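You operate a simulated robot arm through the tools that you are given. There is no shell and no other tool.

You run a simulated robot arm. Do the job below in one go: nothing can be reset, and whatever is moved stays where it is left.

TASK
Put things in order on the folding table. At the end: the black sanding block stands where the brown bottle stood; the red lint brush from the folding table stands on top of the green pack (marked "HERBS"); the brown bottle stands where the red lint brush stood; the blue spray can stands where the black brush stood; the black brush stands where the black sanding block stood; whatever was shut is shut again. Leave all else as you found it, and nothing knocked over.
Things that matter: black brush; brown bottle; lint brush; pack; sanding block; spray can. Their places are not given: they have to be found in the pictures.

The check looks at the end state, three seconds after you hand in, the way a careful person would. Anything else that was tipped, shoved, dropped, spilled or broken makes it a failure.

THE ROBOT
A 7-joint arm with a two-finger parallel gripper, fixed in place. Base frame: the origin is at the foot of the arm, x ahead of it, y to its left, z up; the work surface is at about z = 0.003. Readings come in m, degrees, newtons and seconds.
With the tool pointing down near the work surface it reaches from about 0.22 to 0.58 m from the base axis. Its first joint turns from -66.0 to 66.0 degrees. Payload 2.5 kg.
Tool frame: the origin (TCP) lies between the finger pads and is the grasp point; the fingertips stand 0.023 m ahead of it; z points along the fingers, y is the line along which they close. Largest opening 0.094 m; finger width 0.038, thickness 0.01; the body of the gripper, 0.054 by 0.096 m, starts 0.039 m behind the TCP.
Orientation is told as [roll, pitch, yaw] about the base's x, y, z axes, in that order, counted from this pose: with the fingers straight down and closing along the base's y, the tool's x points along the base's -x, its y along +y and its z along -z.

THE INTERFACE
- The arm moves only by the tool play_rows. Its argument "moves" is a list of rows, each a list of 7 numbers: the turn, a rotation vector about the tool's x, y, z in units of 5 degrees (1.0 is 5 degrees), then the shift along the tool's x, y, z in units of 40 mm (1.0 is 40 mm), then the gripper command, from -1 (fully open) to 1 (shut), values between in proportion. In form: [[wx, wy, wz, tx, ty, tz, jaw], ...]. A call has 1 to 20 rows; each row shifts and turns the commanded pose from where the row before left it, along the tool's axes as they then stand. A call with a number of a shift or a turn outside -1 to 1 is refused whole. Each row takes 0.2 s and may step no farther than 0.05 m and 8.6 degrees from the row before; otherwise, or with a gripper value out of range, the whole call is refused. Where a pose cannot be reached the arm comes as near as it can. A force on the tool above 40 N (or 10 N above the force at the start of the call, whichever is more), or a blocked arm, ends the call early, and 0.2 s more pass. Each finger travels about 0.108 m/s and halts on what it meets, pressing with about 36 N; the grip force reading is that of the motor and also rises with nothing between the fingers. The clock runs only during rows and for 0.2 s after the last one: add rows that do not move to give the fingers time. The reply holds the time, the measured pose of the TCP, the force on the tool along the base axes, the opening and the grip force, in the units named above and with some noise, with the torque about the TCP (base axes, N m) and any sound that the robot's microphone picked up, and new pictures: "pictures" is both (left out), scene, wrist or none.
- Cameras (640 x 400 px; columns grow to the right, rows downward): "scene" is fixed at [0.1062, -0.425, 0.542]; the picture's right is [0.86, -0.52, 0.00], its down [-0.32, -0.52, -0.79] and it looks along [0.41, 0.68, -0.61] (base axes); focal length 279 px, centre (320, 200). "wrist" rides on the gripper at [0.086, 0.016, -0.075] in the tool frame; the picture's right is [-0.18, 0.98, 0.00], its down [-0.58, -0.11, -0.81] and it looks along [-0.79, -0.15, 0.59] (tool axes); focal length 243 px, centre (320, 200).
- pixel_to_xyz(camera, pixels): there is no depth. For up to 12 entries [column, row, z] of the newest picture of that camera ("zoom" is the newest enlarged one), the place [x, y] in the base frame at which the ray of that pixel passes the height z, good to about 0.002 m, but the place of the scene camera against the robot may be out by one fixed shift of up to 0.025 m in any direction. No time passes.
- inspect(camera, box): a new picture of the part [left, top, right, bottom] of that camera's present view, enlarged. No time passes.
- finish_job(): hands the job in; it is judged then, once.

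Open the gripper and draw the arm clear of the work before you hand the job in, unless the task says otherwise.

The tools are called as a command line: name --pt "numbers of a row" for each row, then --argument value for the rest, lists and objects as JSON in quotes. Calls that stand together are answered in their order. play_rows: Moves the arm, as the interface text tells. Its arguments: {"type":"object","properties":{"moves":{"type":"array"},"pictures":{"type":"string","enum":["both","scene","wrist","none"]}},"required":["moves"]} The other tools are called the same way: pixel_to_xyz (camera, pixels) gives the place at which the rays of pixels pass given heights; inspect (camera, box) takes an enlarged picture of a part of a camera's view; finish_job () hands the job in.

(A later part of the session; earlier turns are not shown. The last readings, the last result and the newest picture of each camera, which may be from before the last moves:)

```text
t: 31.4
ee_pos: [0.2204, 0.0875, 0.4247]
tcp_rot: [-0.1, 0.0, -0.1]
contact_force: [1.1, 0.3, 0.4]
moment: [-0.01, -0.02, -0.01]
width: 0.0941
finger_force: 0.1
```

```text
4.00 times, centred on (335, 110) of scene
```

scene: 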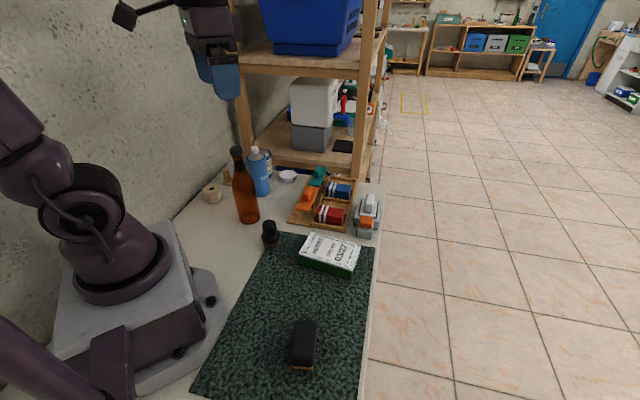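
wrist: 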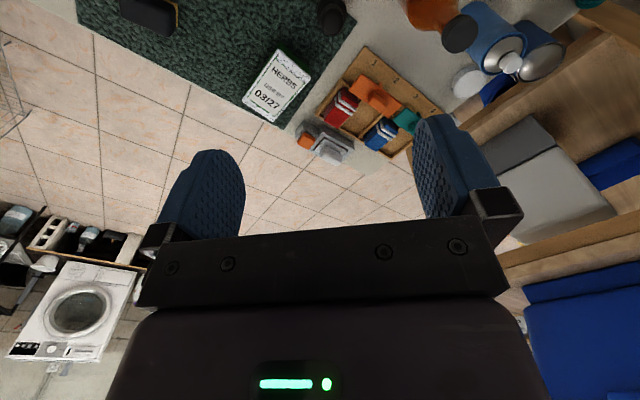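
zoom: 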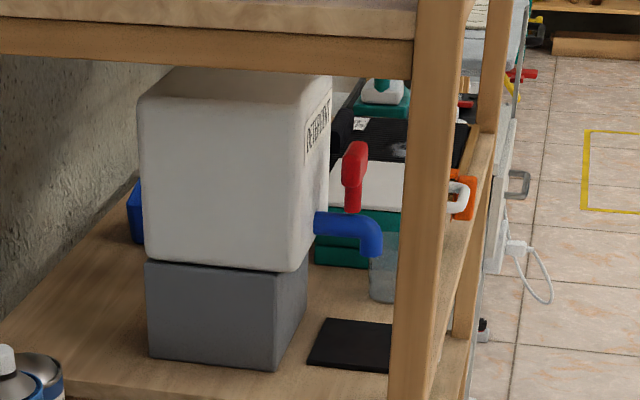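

The red and blue things on the shelf are just the tap of a detergent canister, so the only red thing on the table is the striped block in cell 1. I take a close look at it and at the grey device from about 0.2 m above.

play_rows --pt "0 0 0 -0.95 -0.1 0 -1" --pt "0 0 0 -0.95 -0.1 0 -1" --pt "0 0 0 -0.95 -0.1 0 -1" --pt "0 0 0 -0.95 -0.1 0 -1" --pt "0 0 0 -0.95 0 0 -1" --pt "0 0 -1 0 0 0.5 -1" --pt "0 0 -1 0 0 0.5 -1" --pt "0 0 -1 0 0 0.5 -1" --pt "0 0 -1 0 0 0.5 -1" --pt "0 0 -1 0 0 0.5 -1" --pt "0 0 -1 0 0 0.5 -1" --pt "0 0 -1 0 0 0.5 -1" --pt "0 0 -1 0 0 0.5 -1" --pt "0 0 -1 0 0 0.5 -1" --pt "0 0 0 0 0 0.5 -1" --pt "0 0 0 0 0 0 -1" --pictures "both"

inspect --camera "wrist" --box '[180, 0, 500, 200]'

```text
t: 34.8
ee_pos: [0.4087, 0.0714, 0.2228]
tcp_rot: [0.0, 0.0, 45.1]
contact_force: [0.4, 0.1, 0.1]
moment: [0.02, -0.01, 0.0]
width: 0.0941
finger_force: 0.0
```

scene: 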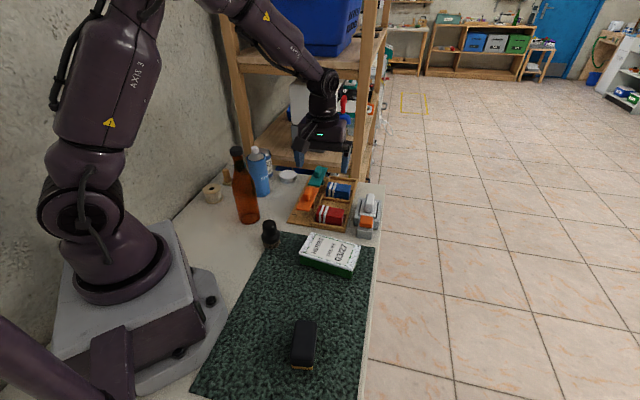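
wrist: 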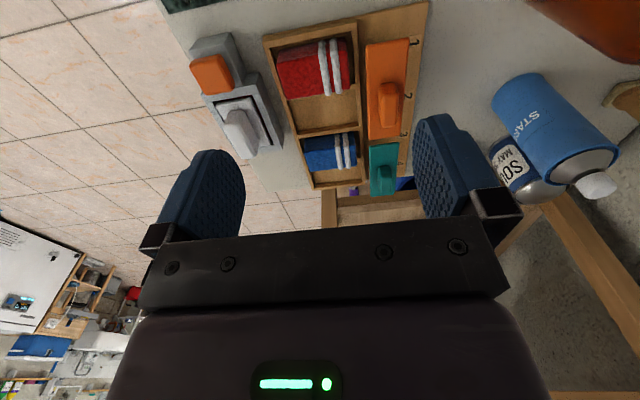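

```text
2.00 times, centred on (340, 100) of wrist
```

zoom: 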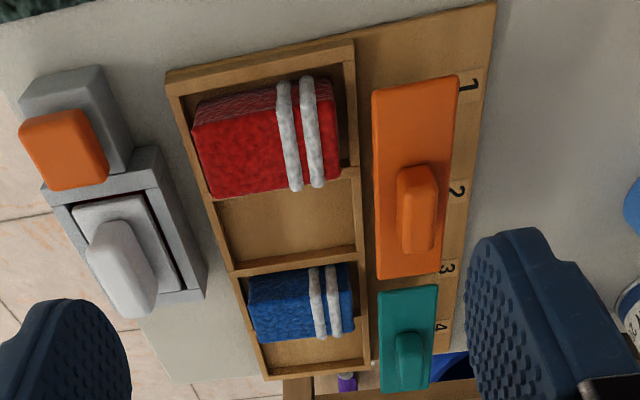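

The striped block's near side seems to show layers. I enlarge it and the grey device as far as possible.

inspect --camera "wrist" --box '[255, 20, 365, 100]'

inspect --camera "wrist" --box '[180, 25, 300, 165]'

inspect --camera "wrist" --box '[340, 20, 450, 200]'

```text
5.00 times, centred on (310, 60) of wrist
```

zoom: 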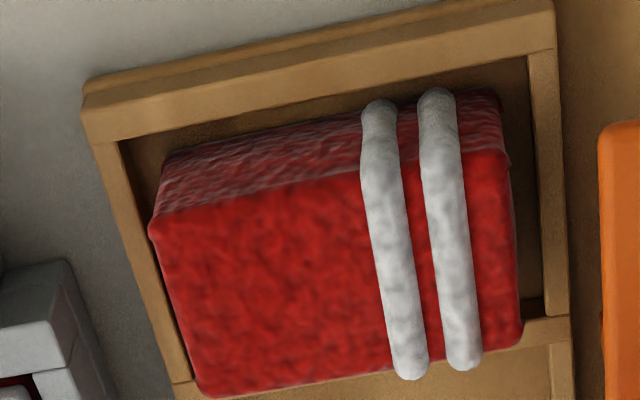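

```text
2.86 times, centred on (240, 95) of wrist
```

zoom: 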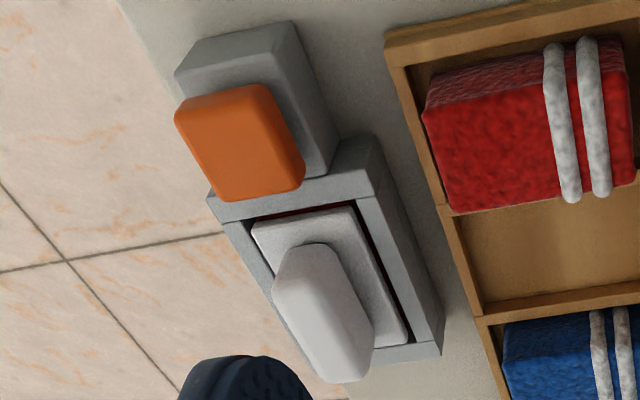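

```text
2.22 times, centred on (395, 110) of wrist
```

zoom: 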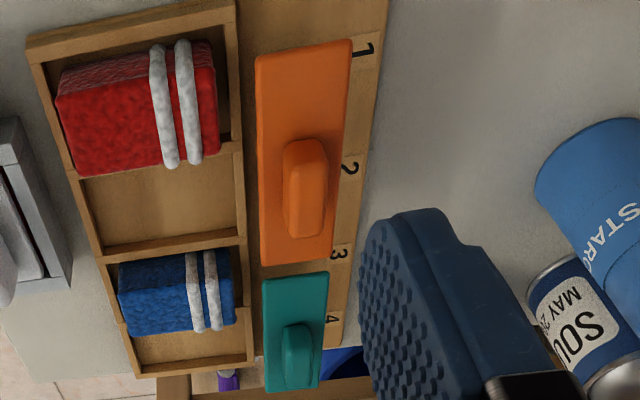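

In the gap of the grey device around (250,97) something dark red shows under the light plate. I enlarge that gap.

inspect --camera "wrist" --box '[210, 80, 274, 120]'

inspect --camera "scene" --box '[350, 185, 390, 242]'

inspect --camera "wrist" --box '[190, 30, 290, 92]'

```text
10.00 times, centred on (242, 100) of wrist
```

zoom: 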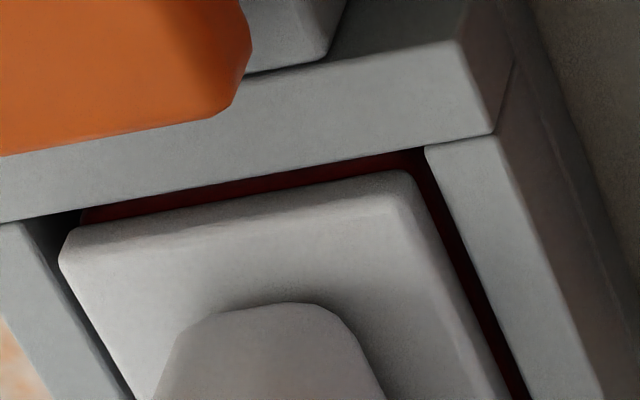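

```text
7.02 times, centred on (370, 214) of scene
```

zoom: 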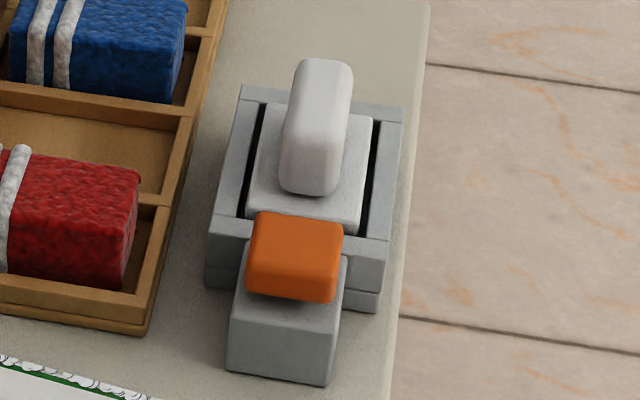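

```text
6.40 times, centred on (240, 61) of wrist
```

zoom: 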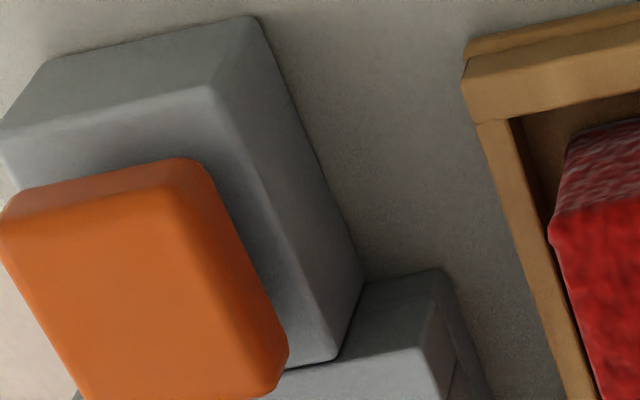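

The grey box holds something dark red under its light lid, and the lid is latched by the orange piece; the striped block stands in an open cell. I check heights of the bottle and can tops, then look at the box from the left side.

pixel_to_xyz --camera "scene" --pixels '[[237, 150, 0.2], [237, 150, 0.25], [237, 150, 0.22], [255, 149, 0.15], [255, 149, 0.2], [267, 153, 0.12], [270, 224, 0.05], [270, 224, 0.07]]'

pixel_to_xyz --camera "wrist" --pixels '[[205, 68, 0.003], [203, 93, 0.04], [255, 73, 0.04], [278, 145, 0.04], [270, 35, 0.03], [352, 18, 0.03], [315, 190, 0.03], [362, 180, 0.03], [367, 40, 0.047], [410, 38, 0.047], [402, 135, 0.047], [368, 140, 0.047]]'

```text
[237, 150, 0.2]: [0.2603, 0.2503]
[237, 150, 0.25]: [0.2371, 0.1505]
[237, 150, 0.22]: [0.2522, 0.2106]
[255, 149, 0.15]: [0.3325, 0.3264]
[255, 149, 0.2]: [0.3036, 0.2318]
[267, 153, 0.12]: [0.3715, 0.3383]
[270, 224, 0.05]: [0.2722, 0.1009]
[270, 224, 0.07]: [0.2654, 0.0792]
```

```text
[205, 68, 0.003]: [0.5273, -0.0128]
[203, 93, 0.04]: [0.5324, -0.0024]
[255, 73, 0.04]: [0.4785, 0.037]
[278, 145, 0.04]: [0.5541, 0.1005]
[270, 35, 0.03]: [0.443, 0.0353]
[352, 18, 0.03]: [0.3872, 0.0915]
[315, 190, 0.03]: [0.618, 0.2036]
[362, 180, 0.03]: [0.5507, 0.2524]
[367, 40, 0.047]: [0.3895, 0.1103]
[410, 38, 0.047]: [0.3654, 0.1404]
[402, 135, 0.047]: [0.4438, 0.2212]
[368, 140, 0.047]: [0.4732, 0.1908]
```

The bottle is about 0.22 m tall and the can about 0.16 m. I rise to z = 0.27, turn to yaw -20 and shift 0.1 m to the left to see the box from its left side.

play_rows --pt "0 0 0 0 0 -0.6 -1" --pt "0 0 0 0 0 -0.6 -1" --pt "0 0 1 0 0 0 -1" --pt "0 0 1 0 0 0 -1" --pt "0 0 1 0 0 0 -1" --pt "0 0 1 0 0 0 -1" --pt "0 0 1 0 0 0 -1" --pt "0 0 1 0 0 0 -1" --pt "0 0 1 0 0 0 -1" --pt "0 0 1 0 0 0 -1" --pt "0 0 1 0 0 0 -1" --pt "0 0 1 0 0 0 -1" --pt "0 0 1 0 0 0 -1" --pt "0 0 1 0 0 0 -1" --pt "0 0 1 0 0 0 -1" --pt "0 0 0 0.3 0.7 0 -1" --pt "0 0 0 0.4 0.8 0 -1" --pt "0 0 0 0.36 0.78 0 -1" --pt "0 0 0 0 0 0 -1" --pictures "wrist"

inspect --camera "wrist" --box '[180, 0, 500, 200]'

```text
t: 38.8
ee_pos: [0.401, 0.1737, 0.2709]
tcp_rot: [-0.1, 0.0, -20.0]
contact_force: [0.9, 0.0, -0.7]
moment: [-0.06, 0.01, -0.03]
width: 0.094
finger_force: 0.1
```

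wrist: 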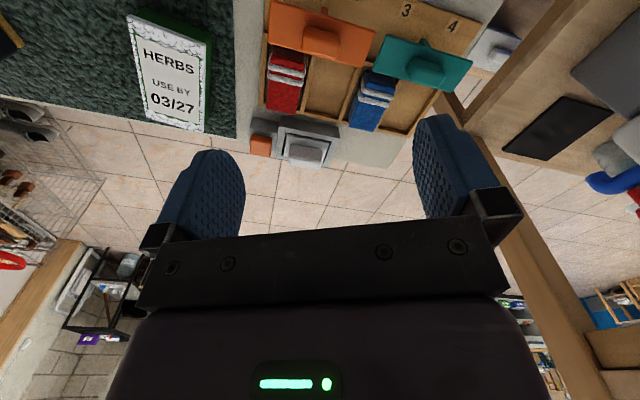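

```text
2.00 times, centred on (340, 100) of wrist
```

zoom: 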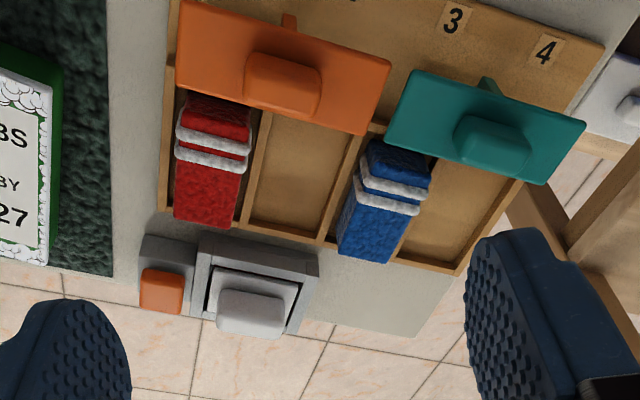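

From the left the box shows four cells: the red block in cell 1, cell 2 empty, the blue one in cell 3, cell 4 empty. I measure the cell width, since the bottle (about 0.06 m) would have to fit where the lint brush stands.

pixel_to_xyz --camera "wrist" --pixels '[[260, 105, 0.03], [297, 115, 0.03], [304, 115, 0.03], [341, 124, 0.03], [346, 122, 0.03], [409, 137, 0.03], [267, 112, 0.045], [293, 114, 0.045], [300, 55, 0.045], [273, 48, 0.045], [300, 130, 0.03], [338, 130, 0.03]]'

inspect --camera "wrist" --box '[250, 30, 350, 130]'

inspect --camera "wrist" --box '[240, 110, 360, 190]'

```text
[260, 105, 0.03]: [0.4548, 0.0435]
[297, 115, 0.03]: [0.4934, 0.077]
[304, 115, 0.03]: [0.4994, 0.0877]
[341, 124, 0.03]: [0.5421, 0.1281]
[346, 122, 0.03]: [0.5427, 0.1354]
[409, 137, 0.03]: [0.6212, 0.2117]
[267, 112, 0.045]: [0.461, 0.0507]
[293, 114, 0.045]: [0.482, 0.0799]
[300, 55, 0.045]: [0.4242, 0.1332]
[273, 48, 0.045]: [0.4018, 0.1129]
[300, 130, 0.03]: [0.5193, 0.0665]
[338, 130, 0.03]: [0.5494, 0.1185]
```

```text
4.00 times, centred on (300, 80) of wrist
```

zoom: 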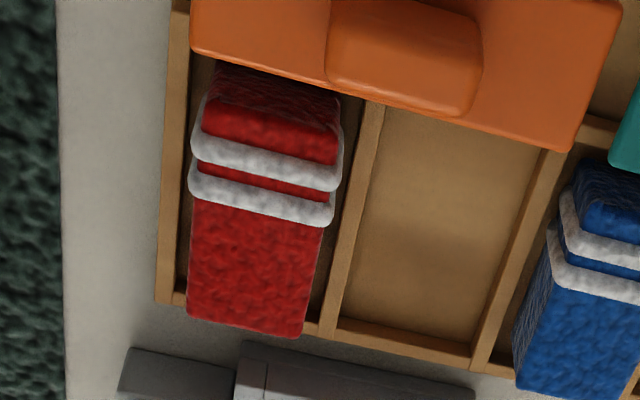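

```text
5.00 times, centred on (300, 150) of wrist
```

zoom: 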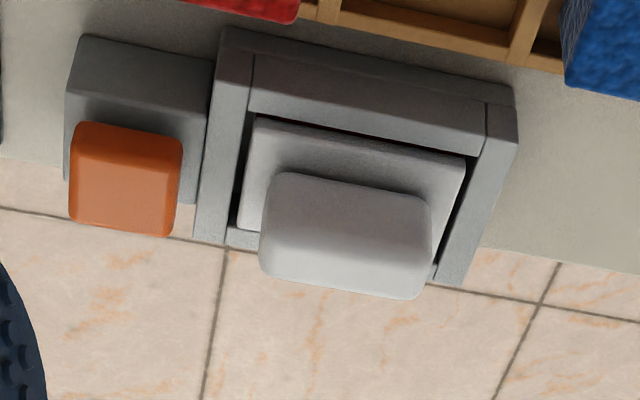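

The rim of the tray is low (about z = 0.015) and the red block's top is at about z = 0.042. I put the camera square above cell 1 (tool over (0.44,0.09), yaw -46) to measure the cell and the block exactly.

play_rows --pt "0 0 0 -0.53 -0.53 0 -1" --pt "0 0 0 -0.53 -0.53 0 -1" --pt "0 0 0 -0.53 -0.53 0 -1" --pt "0 0 1 0 0 0.25 -1" --pt "0 0 1 0 0 0.25 -1" --pt "0 0 1 0 0 0.25 -1" --pt "0 0 1 0 0 0.25 -1" --pt "0 0 1 0 0 0.25 -1" --pt "0 0 0.2 0 0 0 -1" --pt "0 0 0 0 0 0 -1" --pictures "wrist"

inspect --camera "wrist" --box '[220, 0, 460, 150]'

```text
t: 41.0
ee_pos: [0.438, 0.0903, 0.2222]
tcp_rot: [0.0, 0.0, -46.0]
contact_force: [-0.1, 0.3, -0.6]
moment: [0.0, 0.0, 0.0]
width: 0.0941
finger_force: 0.1
```

wrist: 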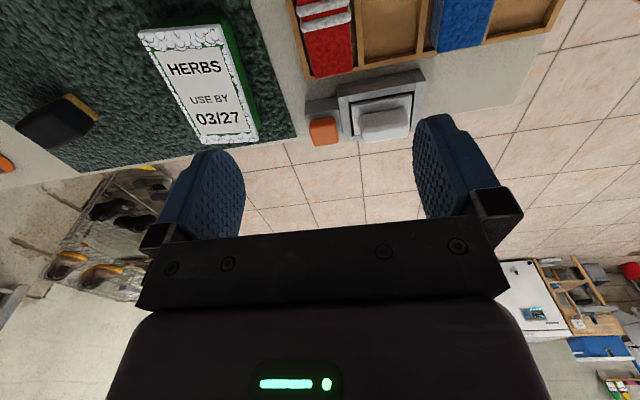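

```text
2.67 times, centred on (340, 75) of wrist
```

zoom: 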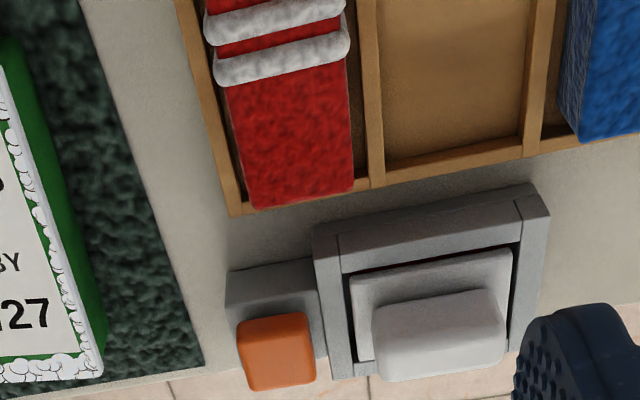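

I measure cell 2 (same kind as cell 1), the block's top face and the grey box in this square view.

pixel_to_xyz --camera "zoom" --pixels '[[385, 150, 0.015], [525, 140, 0.015], [370, 150, 0.015], [222, 150, 0.015], [240, 205, 0.042], [353, 188, 0.042], [347, 40, 0.042], [238, 213, 0.015], [376, 188, 0.015], [530, 158, 0.015], [315, 225, 0.03], [535, 187, 0.03]]'

pixel_to_xyz --camera "zoom" --pixels '[[550, 215, 0.03], [335, 380, 0.03], [350, 270, 0.035], [510, 250, 0.035], [238, 330, 0.04], [305, 312, 0.04], [318, 380, 0.04], [250, 390, 0.04], [228, 270, 0.03], [312, 257, 0.03], [95, 350, 0.045], [5, 40, 0.0]]'

```text
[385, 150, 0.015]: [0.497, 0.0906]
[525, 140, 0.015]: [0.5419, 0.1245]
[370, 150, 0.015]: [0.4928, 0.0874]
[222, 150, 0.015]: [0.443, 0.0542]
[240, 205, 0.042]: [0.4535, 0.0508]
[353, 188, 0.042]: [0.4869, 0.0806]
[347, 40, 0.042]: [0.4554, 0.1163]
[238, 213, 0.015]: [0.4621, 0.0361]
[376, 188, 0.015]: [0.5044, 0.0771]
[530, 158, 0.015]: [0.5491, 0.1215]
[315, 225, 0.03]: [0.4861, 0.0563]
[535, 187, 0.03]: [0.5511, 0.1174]
```

```text
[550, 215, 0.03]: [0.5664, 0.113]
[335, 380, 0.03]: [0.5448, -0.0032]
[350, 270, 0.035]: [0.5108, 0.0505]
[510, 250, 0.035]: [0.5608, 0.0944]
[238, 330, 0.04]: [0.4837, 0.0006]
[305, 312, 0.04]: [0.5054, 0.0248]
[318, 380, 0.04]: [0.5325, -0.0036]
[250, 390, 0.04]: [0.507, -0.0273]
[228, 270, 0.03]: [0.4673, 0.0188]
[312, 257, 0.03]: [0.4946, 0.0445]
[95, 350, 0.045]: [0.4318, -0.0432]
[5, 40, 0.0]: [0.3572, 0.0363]
```

Cell 2 is about 0.056 m wide and the red block about 0.045 m. The grey box's lid is about 0.066 m wide; I look into its gap again from this side.

inspect --camera "wrist" --box '[335, 75, 431, 145]'

inspect --camera "wrist" --box '[280, 0, 380, 80]'

```text
5.71 times, centred on (383, 110) of wrist
```

zoom: 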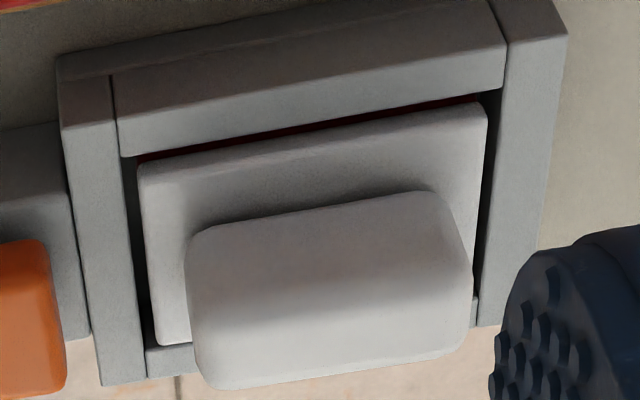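

```text
5.00 times, centred on (330, 40) of wrist
```

zoom: 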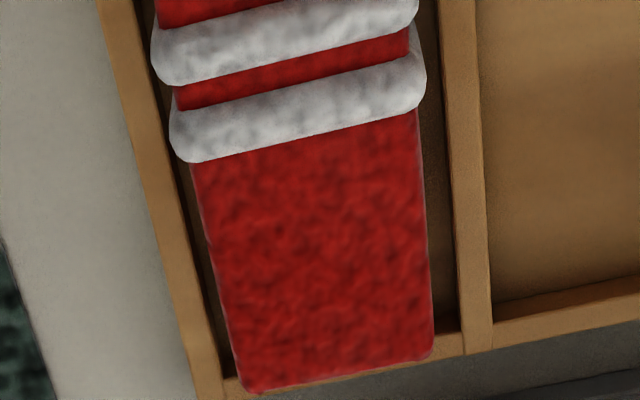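

The red block looks like it could be folded cloth, so I look again for other red things: the scene shows small red spots near (400,78) and (386,86) on the shelf unit. I enlarge those and the shelf.

inspect --camera "scene" --box '[360, 60, 424, 110]'

inspect --camera "scene" --box '[370, 0, 450, 60]'

inspect --camera "scene" --box '[330, 90, 394, 150]'

inspect --camera "scene" --box '[190, 160, 290, 230]'

```text
8.00 times, centred on (392, 85) of scene
```

zoom: 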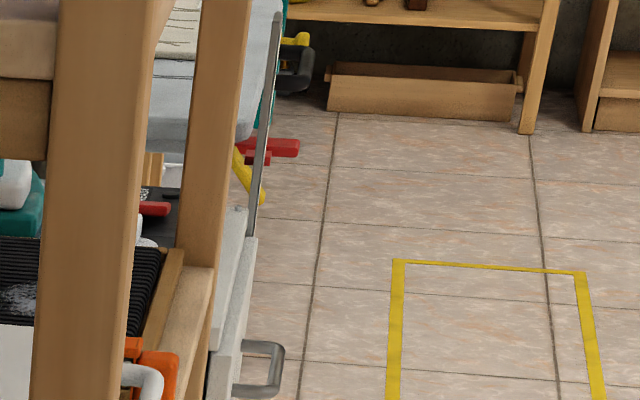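

```text
6.67 times, centred on (410, 30) of scene
```

zoom: 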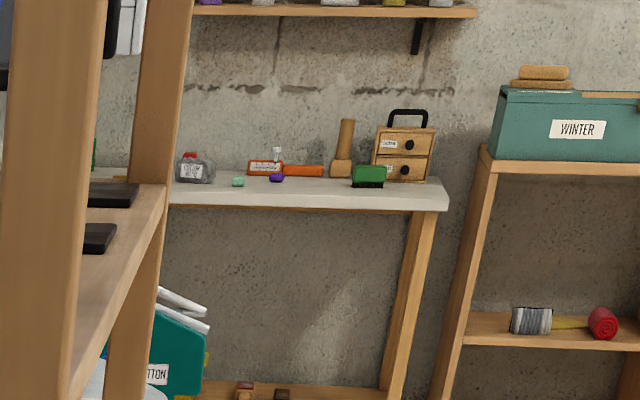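

```text
6.67 times, centred on (362, 120) of scene
```

zoom: 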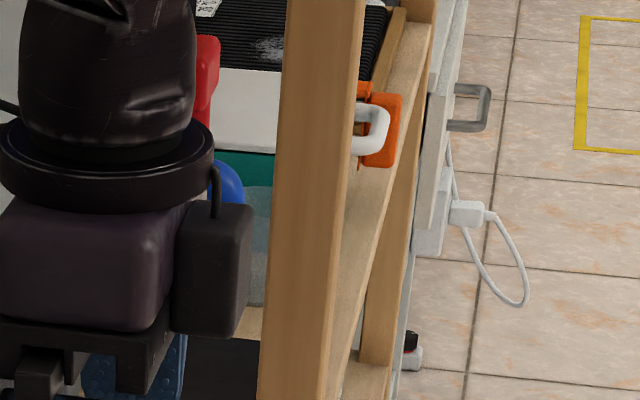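

```text
5.71 times, centred on (240, 195) of scene
```

zoom: 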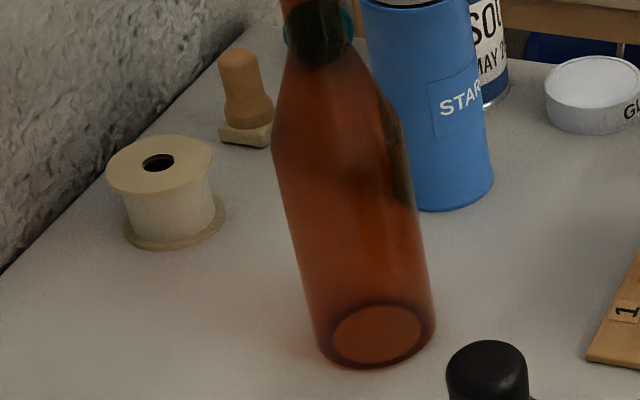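

No other red thing of this kind is within reach, so the red striped block is the best candidate; I test whether it is a loose body. First I descend to z = 0.12 above it (centre about (0.444,0.089)) and look.

play_rows --pt "0 0 0 -0.13 0.085 0.6 -1" --pt "0 0 0 0 0 0.6 -1" --pt "0 0 0 0 0 0.6 -1" --pt "0 0 0 0 0 0.6 -1" --pt "0 0 0 0 0 0.15 -1" --pt "0 0 0 0 0 0 -1" --pictures "both"

inspect --camera "wrist" --box '[200, 20, 460, 220]'

```text
t: 42.4
ee_pos: [0.4449, 0.0864, 0.1192]
tcp_rot: [0.0, -0.1, -45.9]
contact_force: [0.0, 0.7, 0.0]
moment: [-0.03, -0.01, 0.0]
width: 0.0938
finger_force: 0.1
```

scene: 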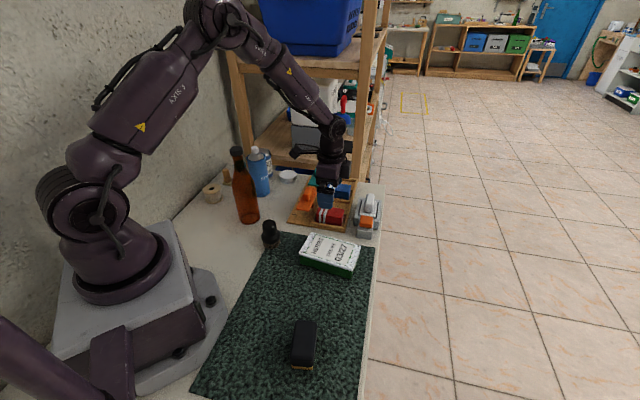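
wrist: 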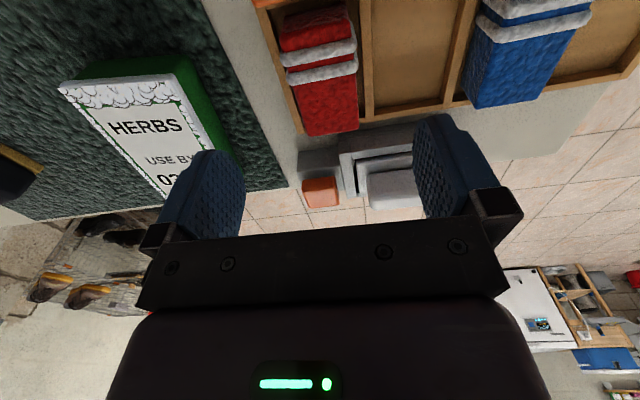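

```text
2.00 times, centred on (330, 120) of wrist
```

zoom: 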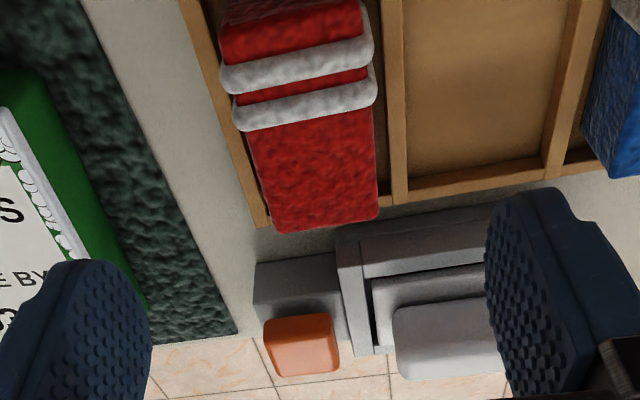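

The block lies between rows 5 and 136 of the wrist view, slightly left of the grasp centre. I get its corners at z = 0.042 to centre the grasp.

pixel_to_xyz --camera "wrist" --pixels '[[307, 135, 0.042], [358, 128, 0.042], [281, 40, 0.042], [351, 25, 0.042], [277, 17, 0.042], [347, 3, 0.042], [299, 105, 0.042], [357, 90, 0.042], [300, 133, 0.015], [373, 122, 0.015]]'

```text
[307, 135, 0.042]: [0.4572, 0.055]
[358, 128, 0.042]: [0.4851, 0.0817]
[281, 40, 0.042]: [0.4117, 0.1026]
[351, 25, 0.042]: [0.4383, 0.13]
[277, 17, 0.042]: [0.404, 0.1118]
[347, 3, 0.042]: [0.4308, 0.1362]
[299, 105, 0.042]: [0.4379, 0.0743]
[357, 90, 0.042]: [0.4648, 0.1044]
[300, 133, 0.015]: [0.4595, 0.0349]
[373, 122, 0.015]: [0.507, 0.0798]
```

The block is about 0.040-0.045 m wide, 7 mm to the tool's +y side. I shift, descend to z = 0.047 (tips above the tray rim), and look before closing.

play_rows --pt "0 0 0 -0.25 0.17 0 -1" --pt "0 0 0 0 0 0.6 -1" --pt "0 0 0 0 0 0.6 -1" --pt "0 0 0 0 0 0.5 -1" --pt "0 0 0 0 0 0.1 -1" --pt "0 0 0 0 0 0 -1" --pictures "both"

inspect --camera "wrist" --box '[140, 60, 520, 240]'

inspect --camera "scene" --box '[280, 140, 400, 245]'

```text
t: 43.8
ee_pos: [0.4574, 0.0852, 0.0476]
tcp_rot: [0.0, 0.0, -46.0]
contact_force: [-0.3, 0.1, 0.4]
moment: [-0.02, -0.01, -0.01]
width: 0.0939
finger_force: 0.0
```

scene: 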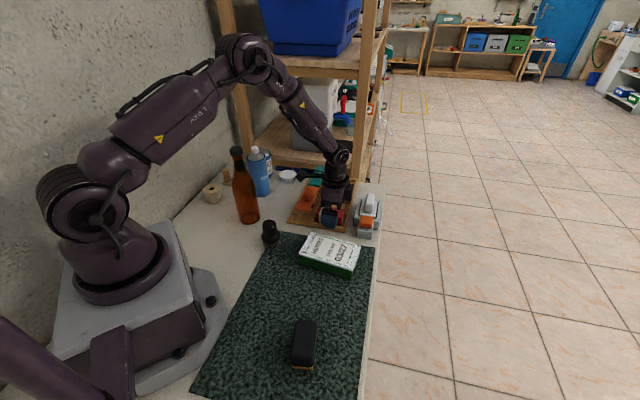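
wrist: 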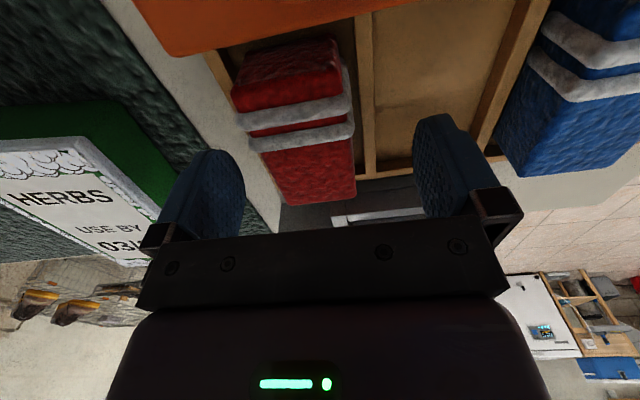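

```text
1.68 times, centred on (330, 150) of wrist
```

zoom: 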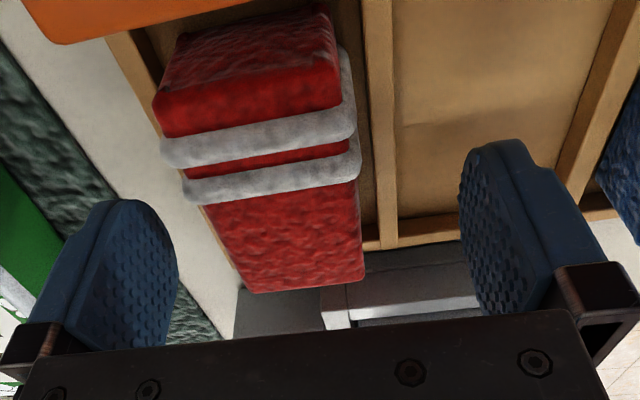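

```text
3.81 times, centred on (340, 192) of scene
```

zoom: 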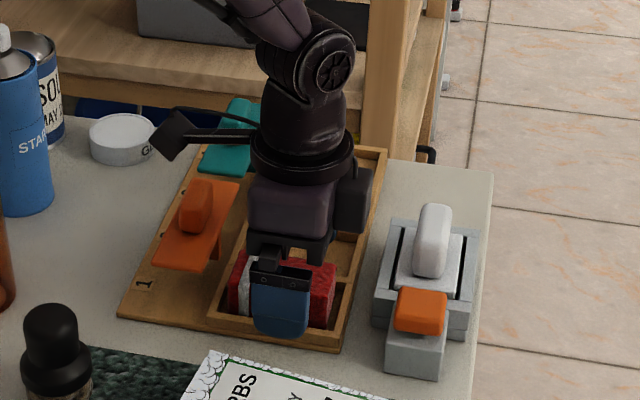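

The fingers straddle the block, with the left gap looking smaller. I compute the block edges in this view to centre the jaws before closing.

pixel_to_xyz --camera "wrist" --pixels '[[285, 204, 0.042], [356, 197, 0.042], [265, 160, 0.042], [354, 146, 0.042], [233, 90, 0.042], [340, 78, 0.042], [236, 112, 0.042], [341, 96, 0.042]]'

```text
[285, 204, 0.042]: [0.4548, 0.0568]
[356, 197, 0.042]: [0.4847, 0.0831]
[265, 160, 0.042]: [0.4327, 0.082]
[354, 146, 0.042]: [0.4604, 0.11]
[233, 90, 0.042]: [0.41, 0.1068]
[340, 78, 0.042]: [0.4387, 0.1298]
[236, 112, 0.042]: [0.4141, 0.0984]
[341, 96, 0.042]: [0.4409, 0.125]
```

The block (0.040 x 0.066 m, centre (0.447,0.094)) is centred between the jaws within about 1.5 mm. I close the jaws and then lift 8 mm to see whether it is loose.

play_rows --pt "0 0 0 0 0 0 -0.4" --pt "0 0 0 0 0 0 0" --pt "0 0 0 0 0 0 0.3" --pt "0 0 0 0 0 0 0.5" --pt "0 0 0 0 0 0 0.5" --pictures "wrist"

```text
t: 45.0
ee_pos: [0.4568, 0.086, 0.0477]
tcp_rot: [-0.1, 0.0, -46.0]
contact_force: [0.6, 0.0, 0.0]
moment: [0.01, -0.02, -0.03]
width: 0.0428
finger_force: 35.8
```

wrist: 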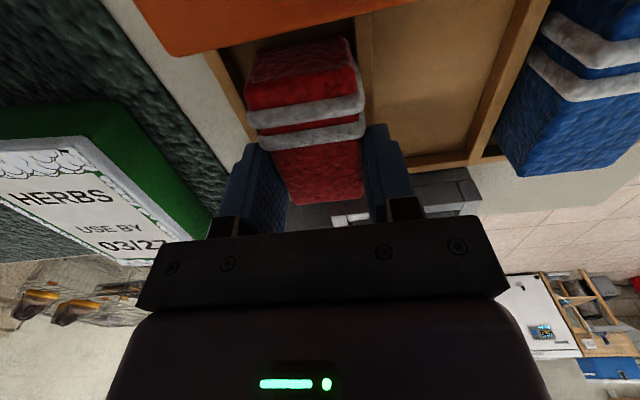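

The jaws hold at 0.0428 m and the block moved a little in the picture, so it seems loose. I lift 10 mm to confirm.

play_rows --pt "0 0 0 0 0 -0.1 0.5" --pt "0 0 0 0 0 -0.15 0.5" --pt "0 0 0 0 0 0 0.5" --pictures "both"

inspect --camera "scene" --box '[280, 140, 400, 245]'

```text
t: 45.8
ee_pos: [0.4561, 0.0864, 0.0567]
tcp_rot: [0.0, 0.0, -46.1]
contact_force: [0.1, -0.1, -0.7]
moment: [0.01, 0.0, 0.02]
width: 0.0427
finger_force: 35.7
```

scene: 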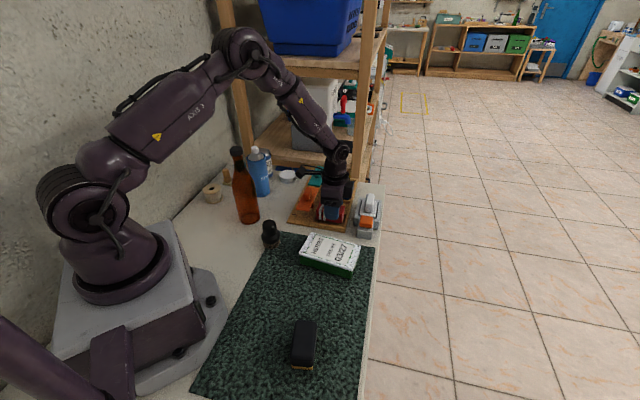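
wrist: 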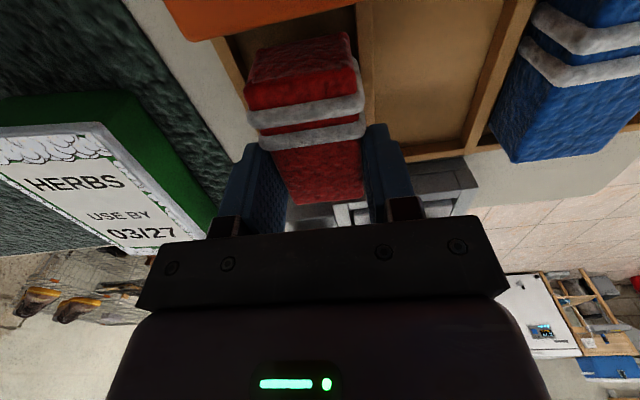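

```text
3.81 times, centred on (340, 192) of scene
```

zoom: 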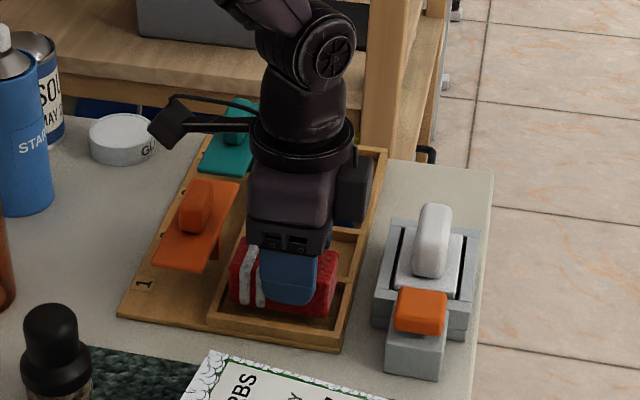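

It lifts freely, so it is a loose light object. I raise it to z = 0.25 to examine its shape and underside, and the empty cell beneath.

play_rows --pt "0 0 0 0 0 -0.5 0.5" --pt "0 0 0 0 0 -0.8 0.5" --pt "0 0 0 0 0 -0.8 0.5" --pt "0 0 0 0 0 -0.8 0.5" --pt "0 0 0 0 0 -0.8 0.5" --pt "0 0 0 0 0 -0.8 0.5" --pt "0 0 0 0 0 -0.4 0.5" --pt "0 0 0 0 0 0 0.5" --pictures "both"

inspect --camera "scene" --box '[280, 60, 400, 240]'

inspect --camera "wrist" --box '[200, 0, 440, 230]'

```text
t: 47.6
ee_pos: [0.456, 0.0875, 0.2547]
tcp_rot: [0.0, 0.1, -45.9]
contact_force: [1.0, 0.1, 0.4]
moment: [-0.03, 0.01, 0.0]
width: 0.0423
finger_force: 35.5
```

scene: 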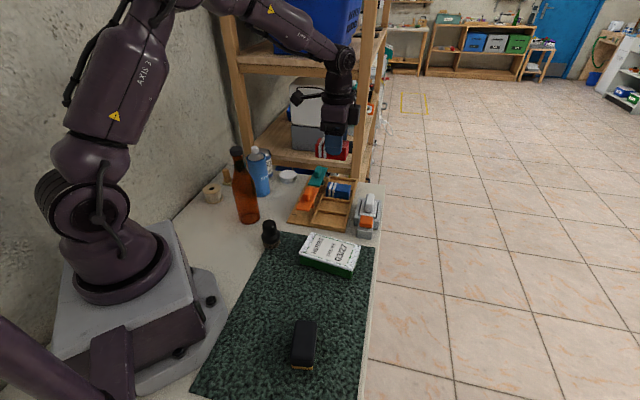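
wrist: 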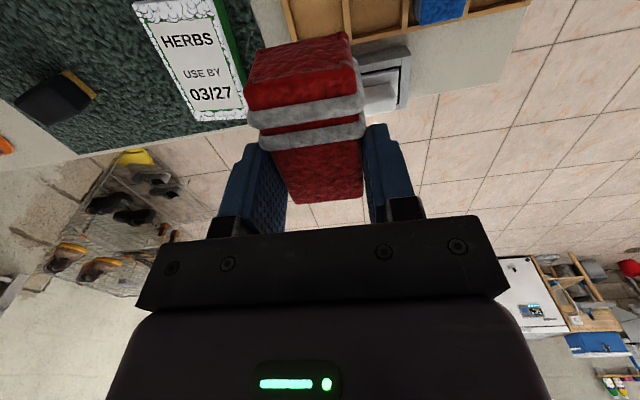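

```text
2.22 times, centred on (340, 150) of scene
```

zoom: 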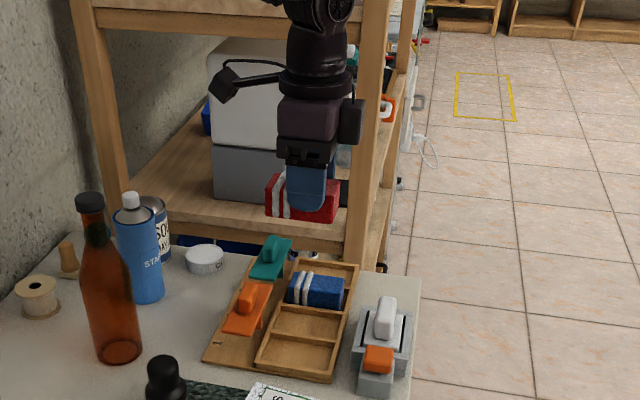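

```text
1.74 times, centred on (320, 115) of wrist
```

zoom: 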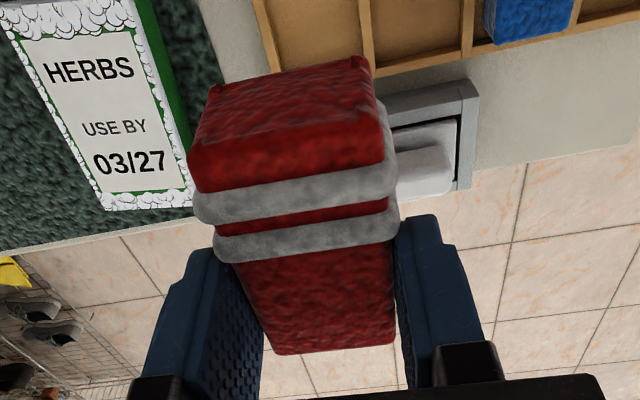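

The block is fabric-like all over with two white bands, more like a folded cloth than a brush. I look at the empty cell and the grey box in the scene once more.

inspect --camera "scene" --box '[280, 160, 390, 245]'

inspect --camera "scene" --box '[310, 120, 370, 165]'

inspect --camera "wrist" --box '[340, 30, 430, 120]'

```text
4.71 times, centred on (335, 202) of scene
```

zoom: 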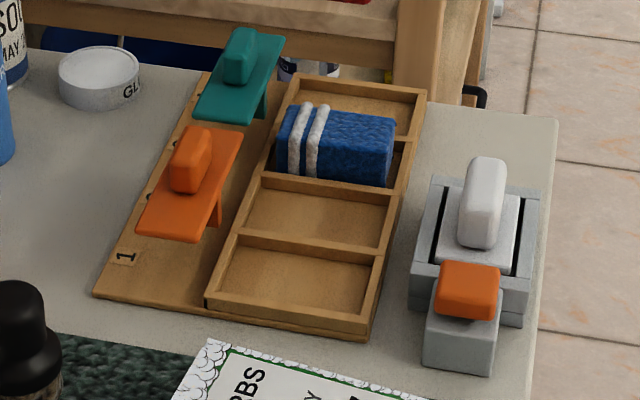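

```text
8.89 times, centred on (340, 142) of scene
```

zoom: 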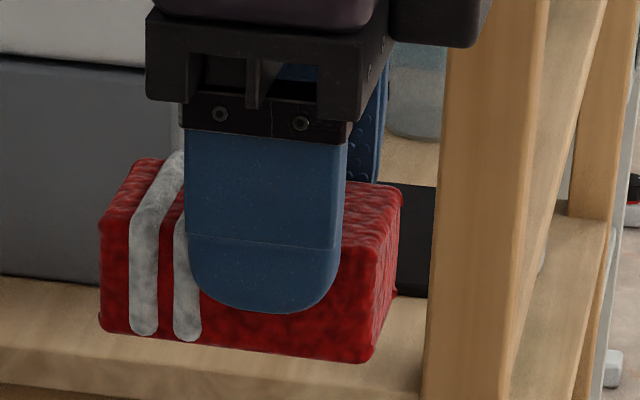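

```text
4.44 times, centred on (385, 75) of wrist
```

zoom: 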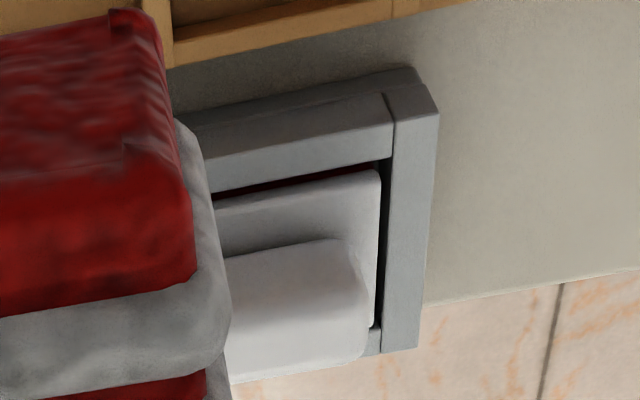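

The cloth-like block does not look like a brush, so I set it back exactly where it was (lower 0.205 m straight down), open and rise again.

play_rows --pt "0 0 0 0 0 0.8 0.5" --pt "0 0 0 0 0 0.8 0.5" --pt "0 0 0 0 0 0.8 0.5" --pt "0 0 0 0 0 0.8 0.5" --pt "0 0 0 0 0 0.8 0.5" --pt "0 0 0 0 0 0.6 0.5" --pt "0 0 0 0 0 0.3 0.5" --pt "0 0 0 0 0 0.1 0.5" --pt "0 0 0 0 0 0.1 0.5" --pt "0 0 0 0 0 0 0.5" --pictures "wrist"

```text
t: 49.8
ee_pos: [0.4556, 0.084, 0.0503]
tcp_rot: [-0.1, 0.1, -46.0]
contact_force: [0.4, 0.2, -0.1]
moment: [-0.01, -0.02, 0.02]
width: 0.0427
finger_force: 36.3
```

wrist: 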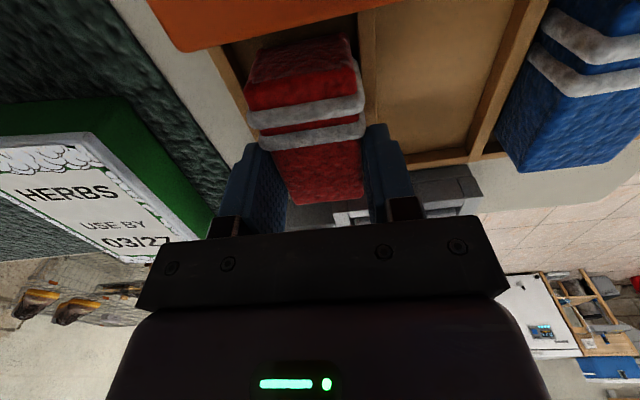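

Height reads 0.0503 against 0.0477 when I gripped it, with no contact force yet. I lower the last 2.5 mm and open the jaws.

play_rows --pt "0 0 0 0 0 0.04 0.5" --pt "0 0 0 0 0 0.025 0.5" --pt "0 0 0 0 0 0 0.5" --pictures "none"

play_rows --pt "0 0 0 0 0 0 0.2" --pt "0 0 0 0 0 0 -0.2" --pt "0 0 0 0 0 0 -0.6" --pt "0 0 0 0 0 0 -1" --pt "0 0 0 0 0 0 -1" --pictures "both"

inspect --camera "wrist" --box '[140, 0, 520, 240]'

```text
t: 50.6
ee_pos: [0.457, 0.0858, 0.0473]
tcp_rot: [0.0, 0.0, -46.0]
contact_force: [-2.5, -2.0, 3.7]
moment: [0.02, 0.11, 0.02]
width: 0.0424
finger_force: 36.0
```

```text
t: 51.8
ee_pos: [0.4565, 0.086, 0.0462]
tcp_rot: [0.1, 0.1, -46.0]
contact_force: [-0.1, 0.5, 0.4]
moment: [0.0, 0.0, 0.05]
width: 0.0942
finger_force: 0.1
```

scene: 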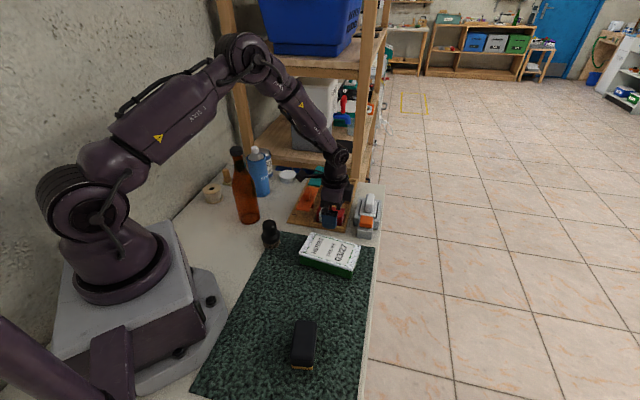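
wrist: 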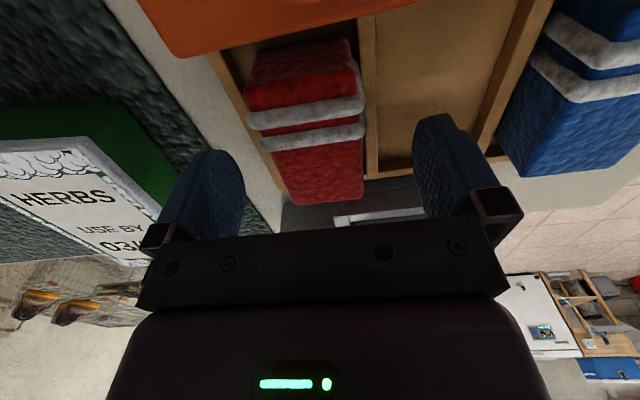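

```text
1.67 times, centred on (330, 120) of wrist
```

zoom: 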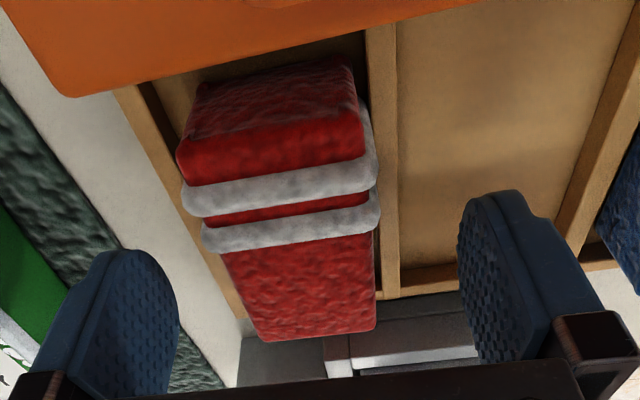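

The block is back in its cell, about 3 mm nearer to the divider than before; I may correct that later. I rise and take a steep look into the grey box's gap by pitching the tool.

play_rows --pt "0 0 0 0 0 -0.5 -1" --pt "0 0 0 0 0 -0.8 -1" --pt "0 0 0 0 0 -0.8 -1" --pt "0 0 0 0 0 -0.8 -1" --pt "0 0 0 0 0 -0.8 -1" --pt "0 0 0 0 0 -0.8 -1" --pt "0 0 0 0 0 -0.8 -1" --pt "0 0 1 0 0 0 -1" --pt "0 0 1 0 0 0 -1" --pt "0 0 1 0 0 0 -1" --pt "0 0 1 0 0 0 -1" --pt "0 0 1 0 0 0 -1" --pt "0 0 1 0 0 0 -1" --pt "0 0 0 0 0 0 -1" --pictures "wrist"

```text
t: 54.8
ee_pos: [0.4563, 0.0844, 0.2586]
tcp_rot: [0.0, 0.0, -76.1]
contact_force: [-0.8, -0.1, 0.9]
moment: [0.02, 0.05, 0.03]
width: 0.094
finger_force: 0.1
```

wrist: 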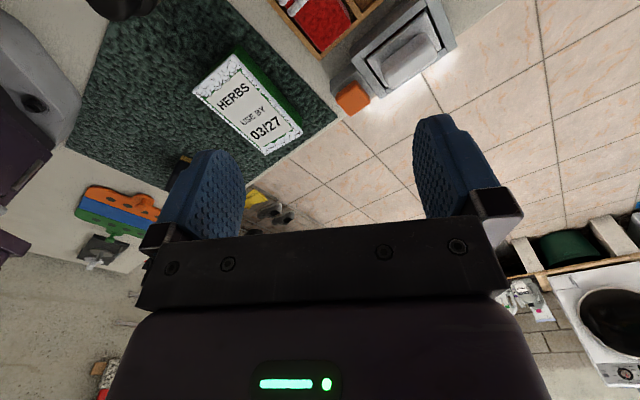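

The grey box is at (400,55) in the top of the view. I shift over it and pitch the tool by 40 degrees so that the camera looks almost straight down into its gap.

play_rows --pt "0 0 0 -0.44 0.47 0 -1" --pt "0 0 0 -0.44 0.47 0 -1" --pt "0 1 0 0 0 0 -1" --pt "0 1 0 0 0 0 -1" --pt "0 1 0 0 0 0 -1" --pt "0 1 0 0 0 0 -1" --pt "0 1 0 0 0 0 -1" --pt "0 1 0 0 0 0 -1" --pt "0 1 0 0 0 0 -1" --pt "0 1 0 0 0 0 -1" --pt "0 0 0 0 0 0 -1" --pictures "both"

inspect --camera "wrist" --box '[220, 0, 460, 230]'

```text
t: 57.2
ee_pos: [0.5013, 0.0599, 0.2583]
tcp_rot: [0.0, 40.0, -75.9]
contact_force: [-0.5, 0.0, -0.3]
moment: [-0.03, -0.03, -0.02]
width: 0.0943
finger_force: 0.0
```

scene: 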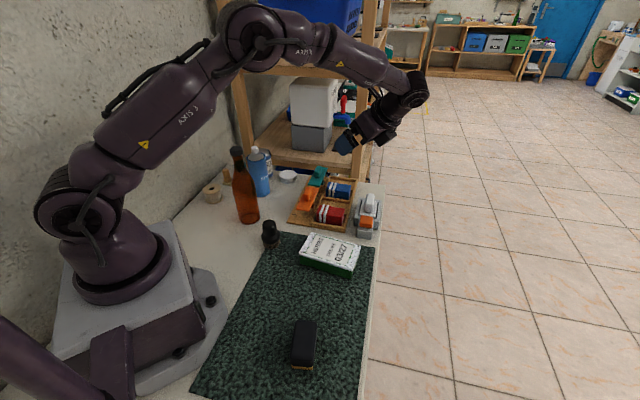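
wrist: 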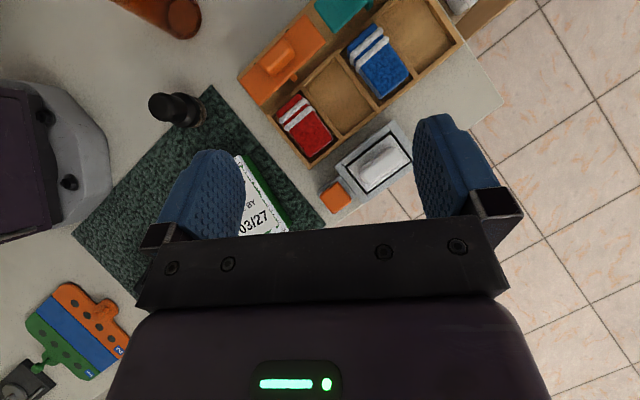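

```text
1.74 times, centred on (340, 115) of wrist
```

zoom: 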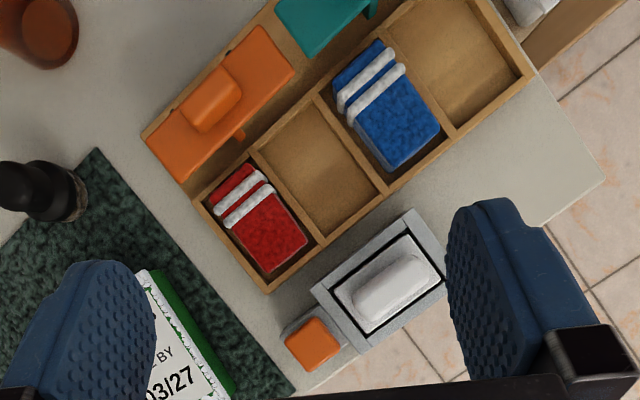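

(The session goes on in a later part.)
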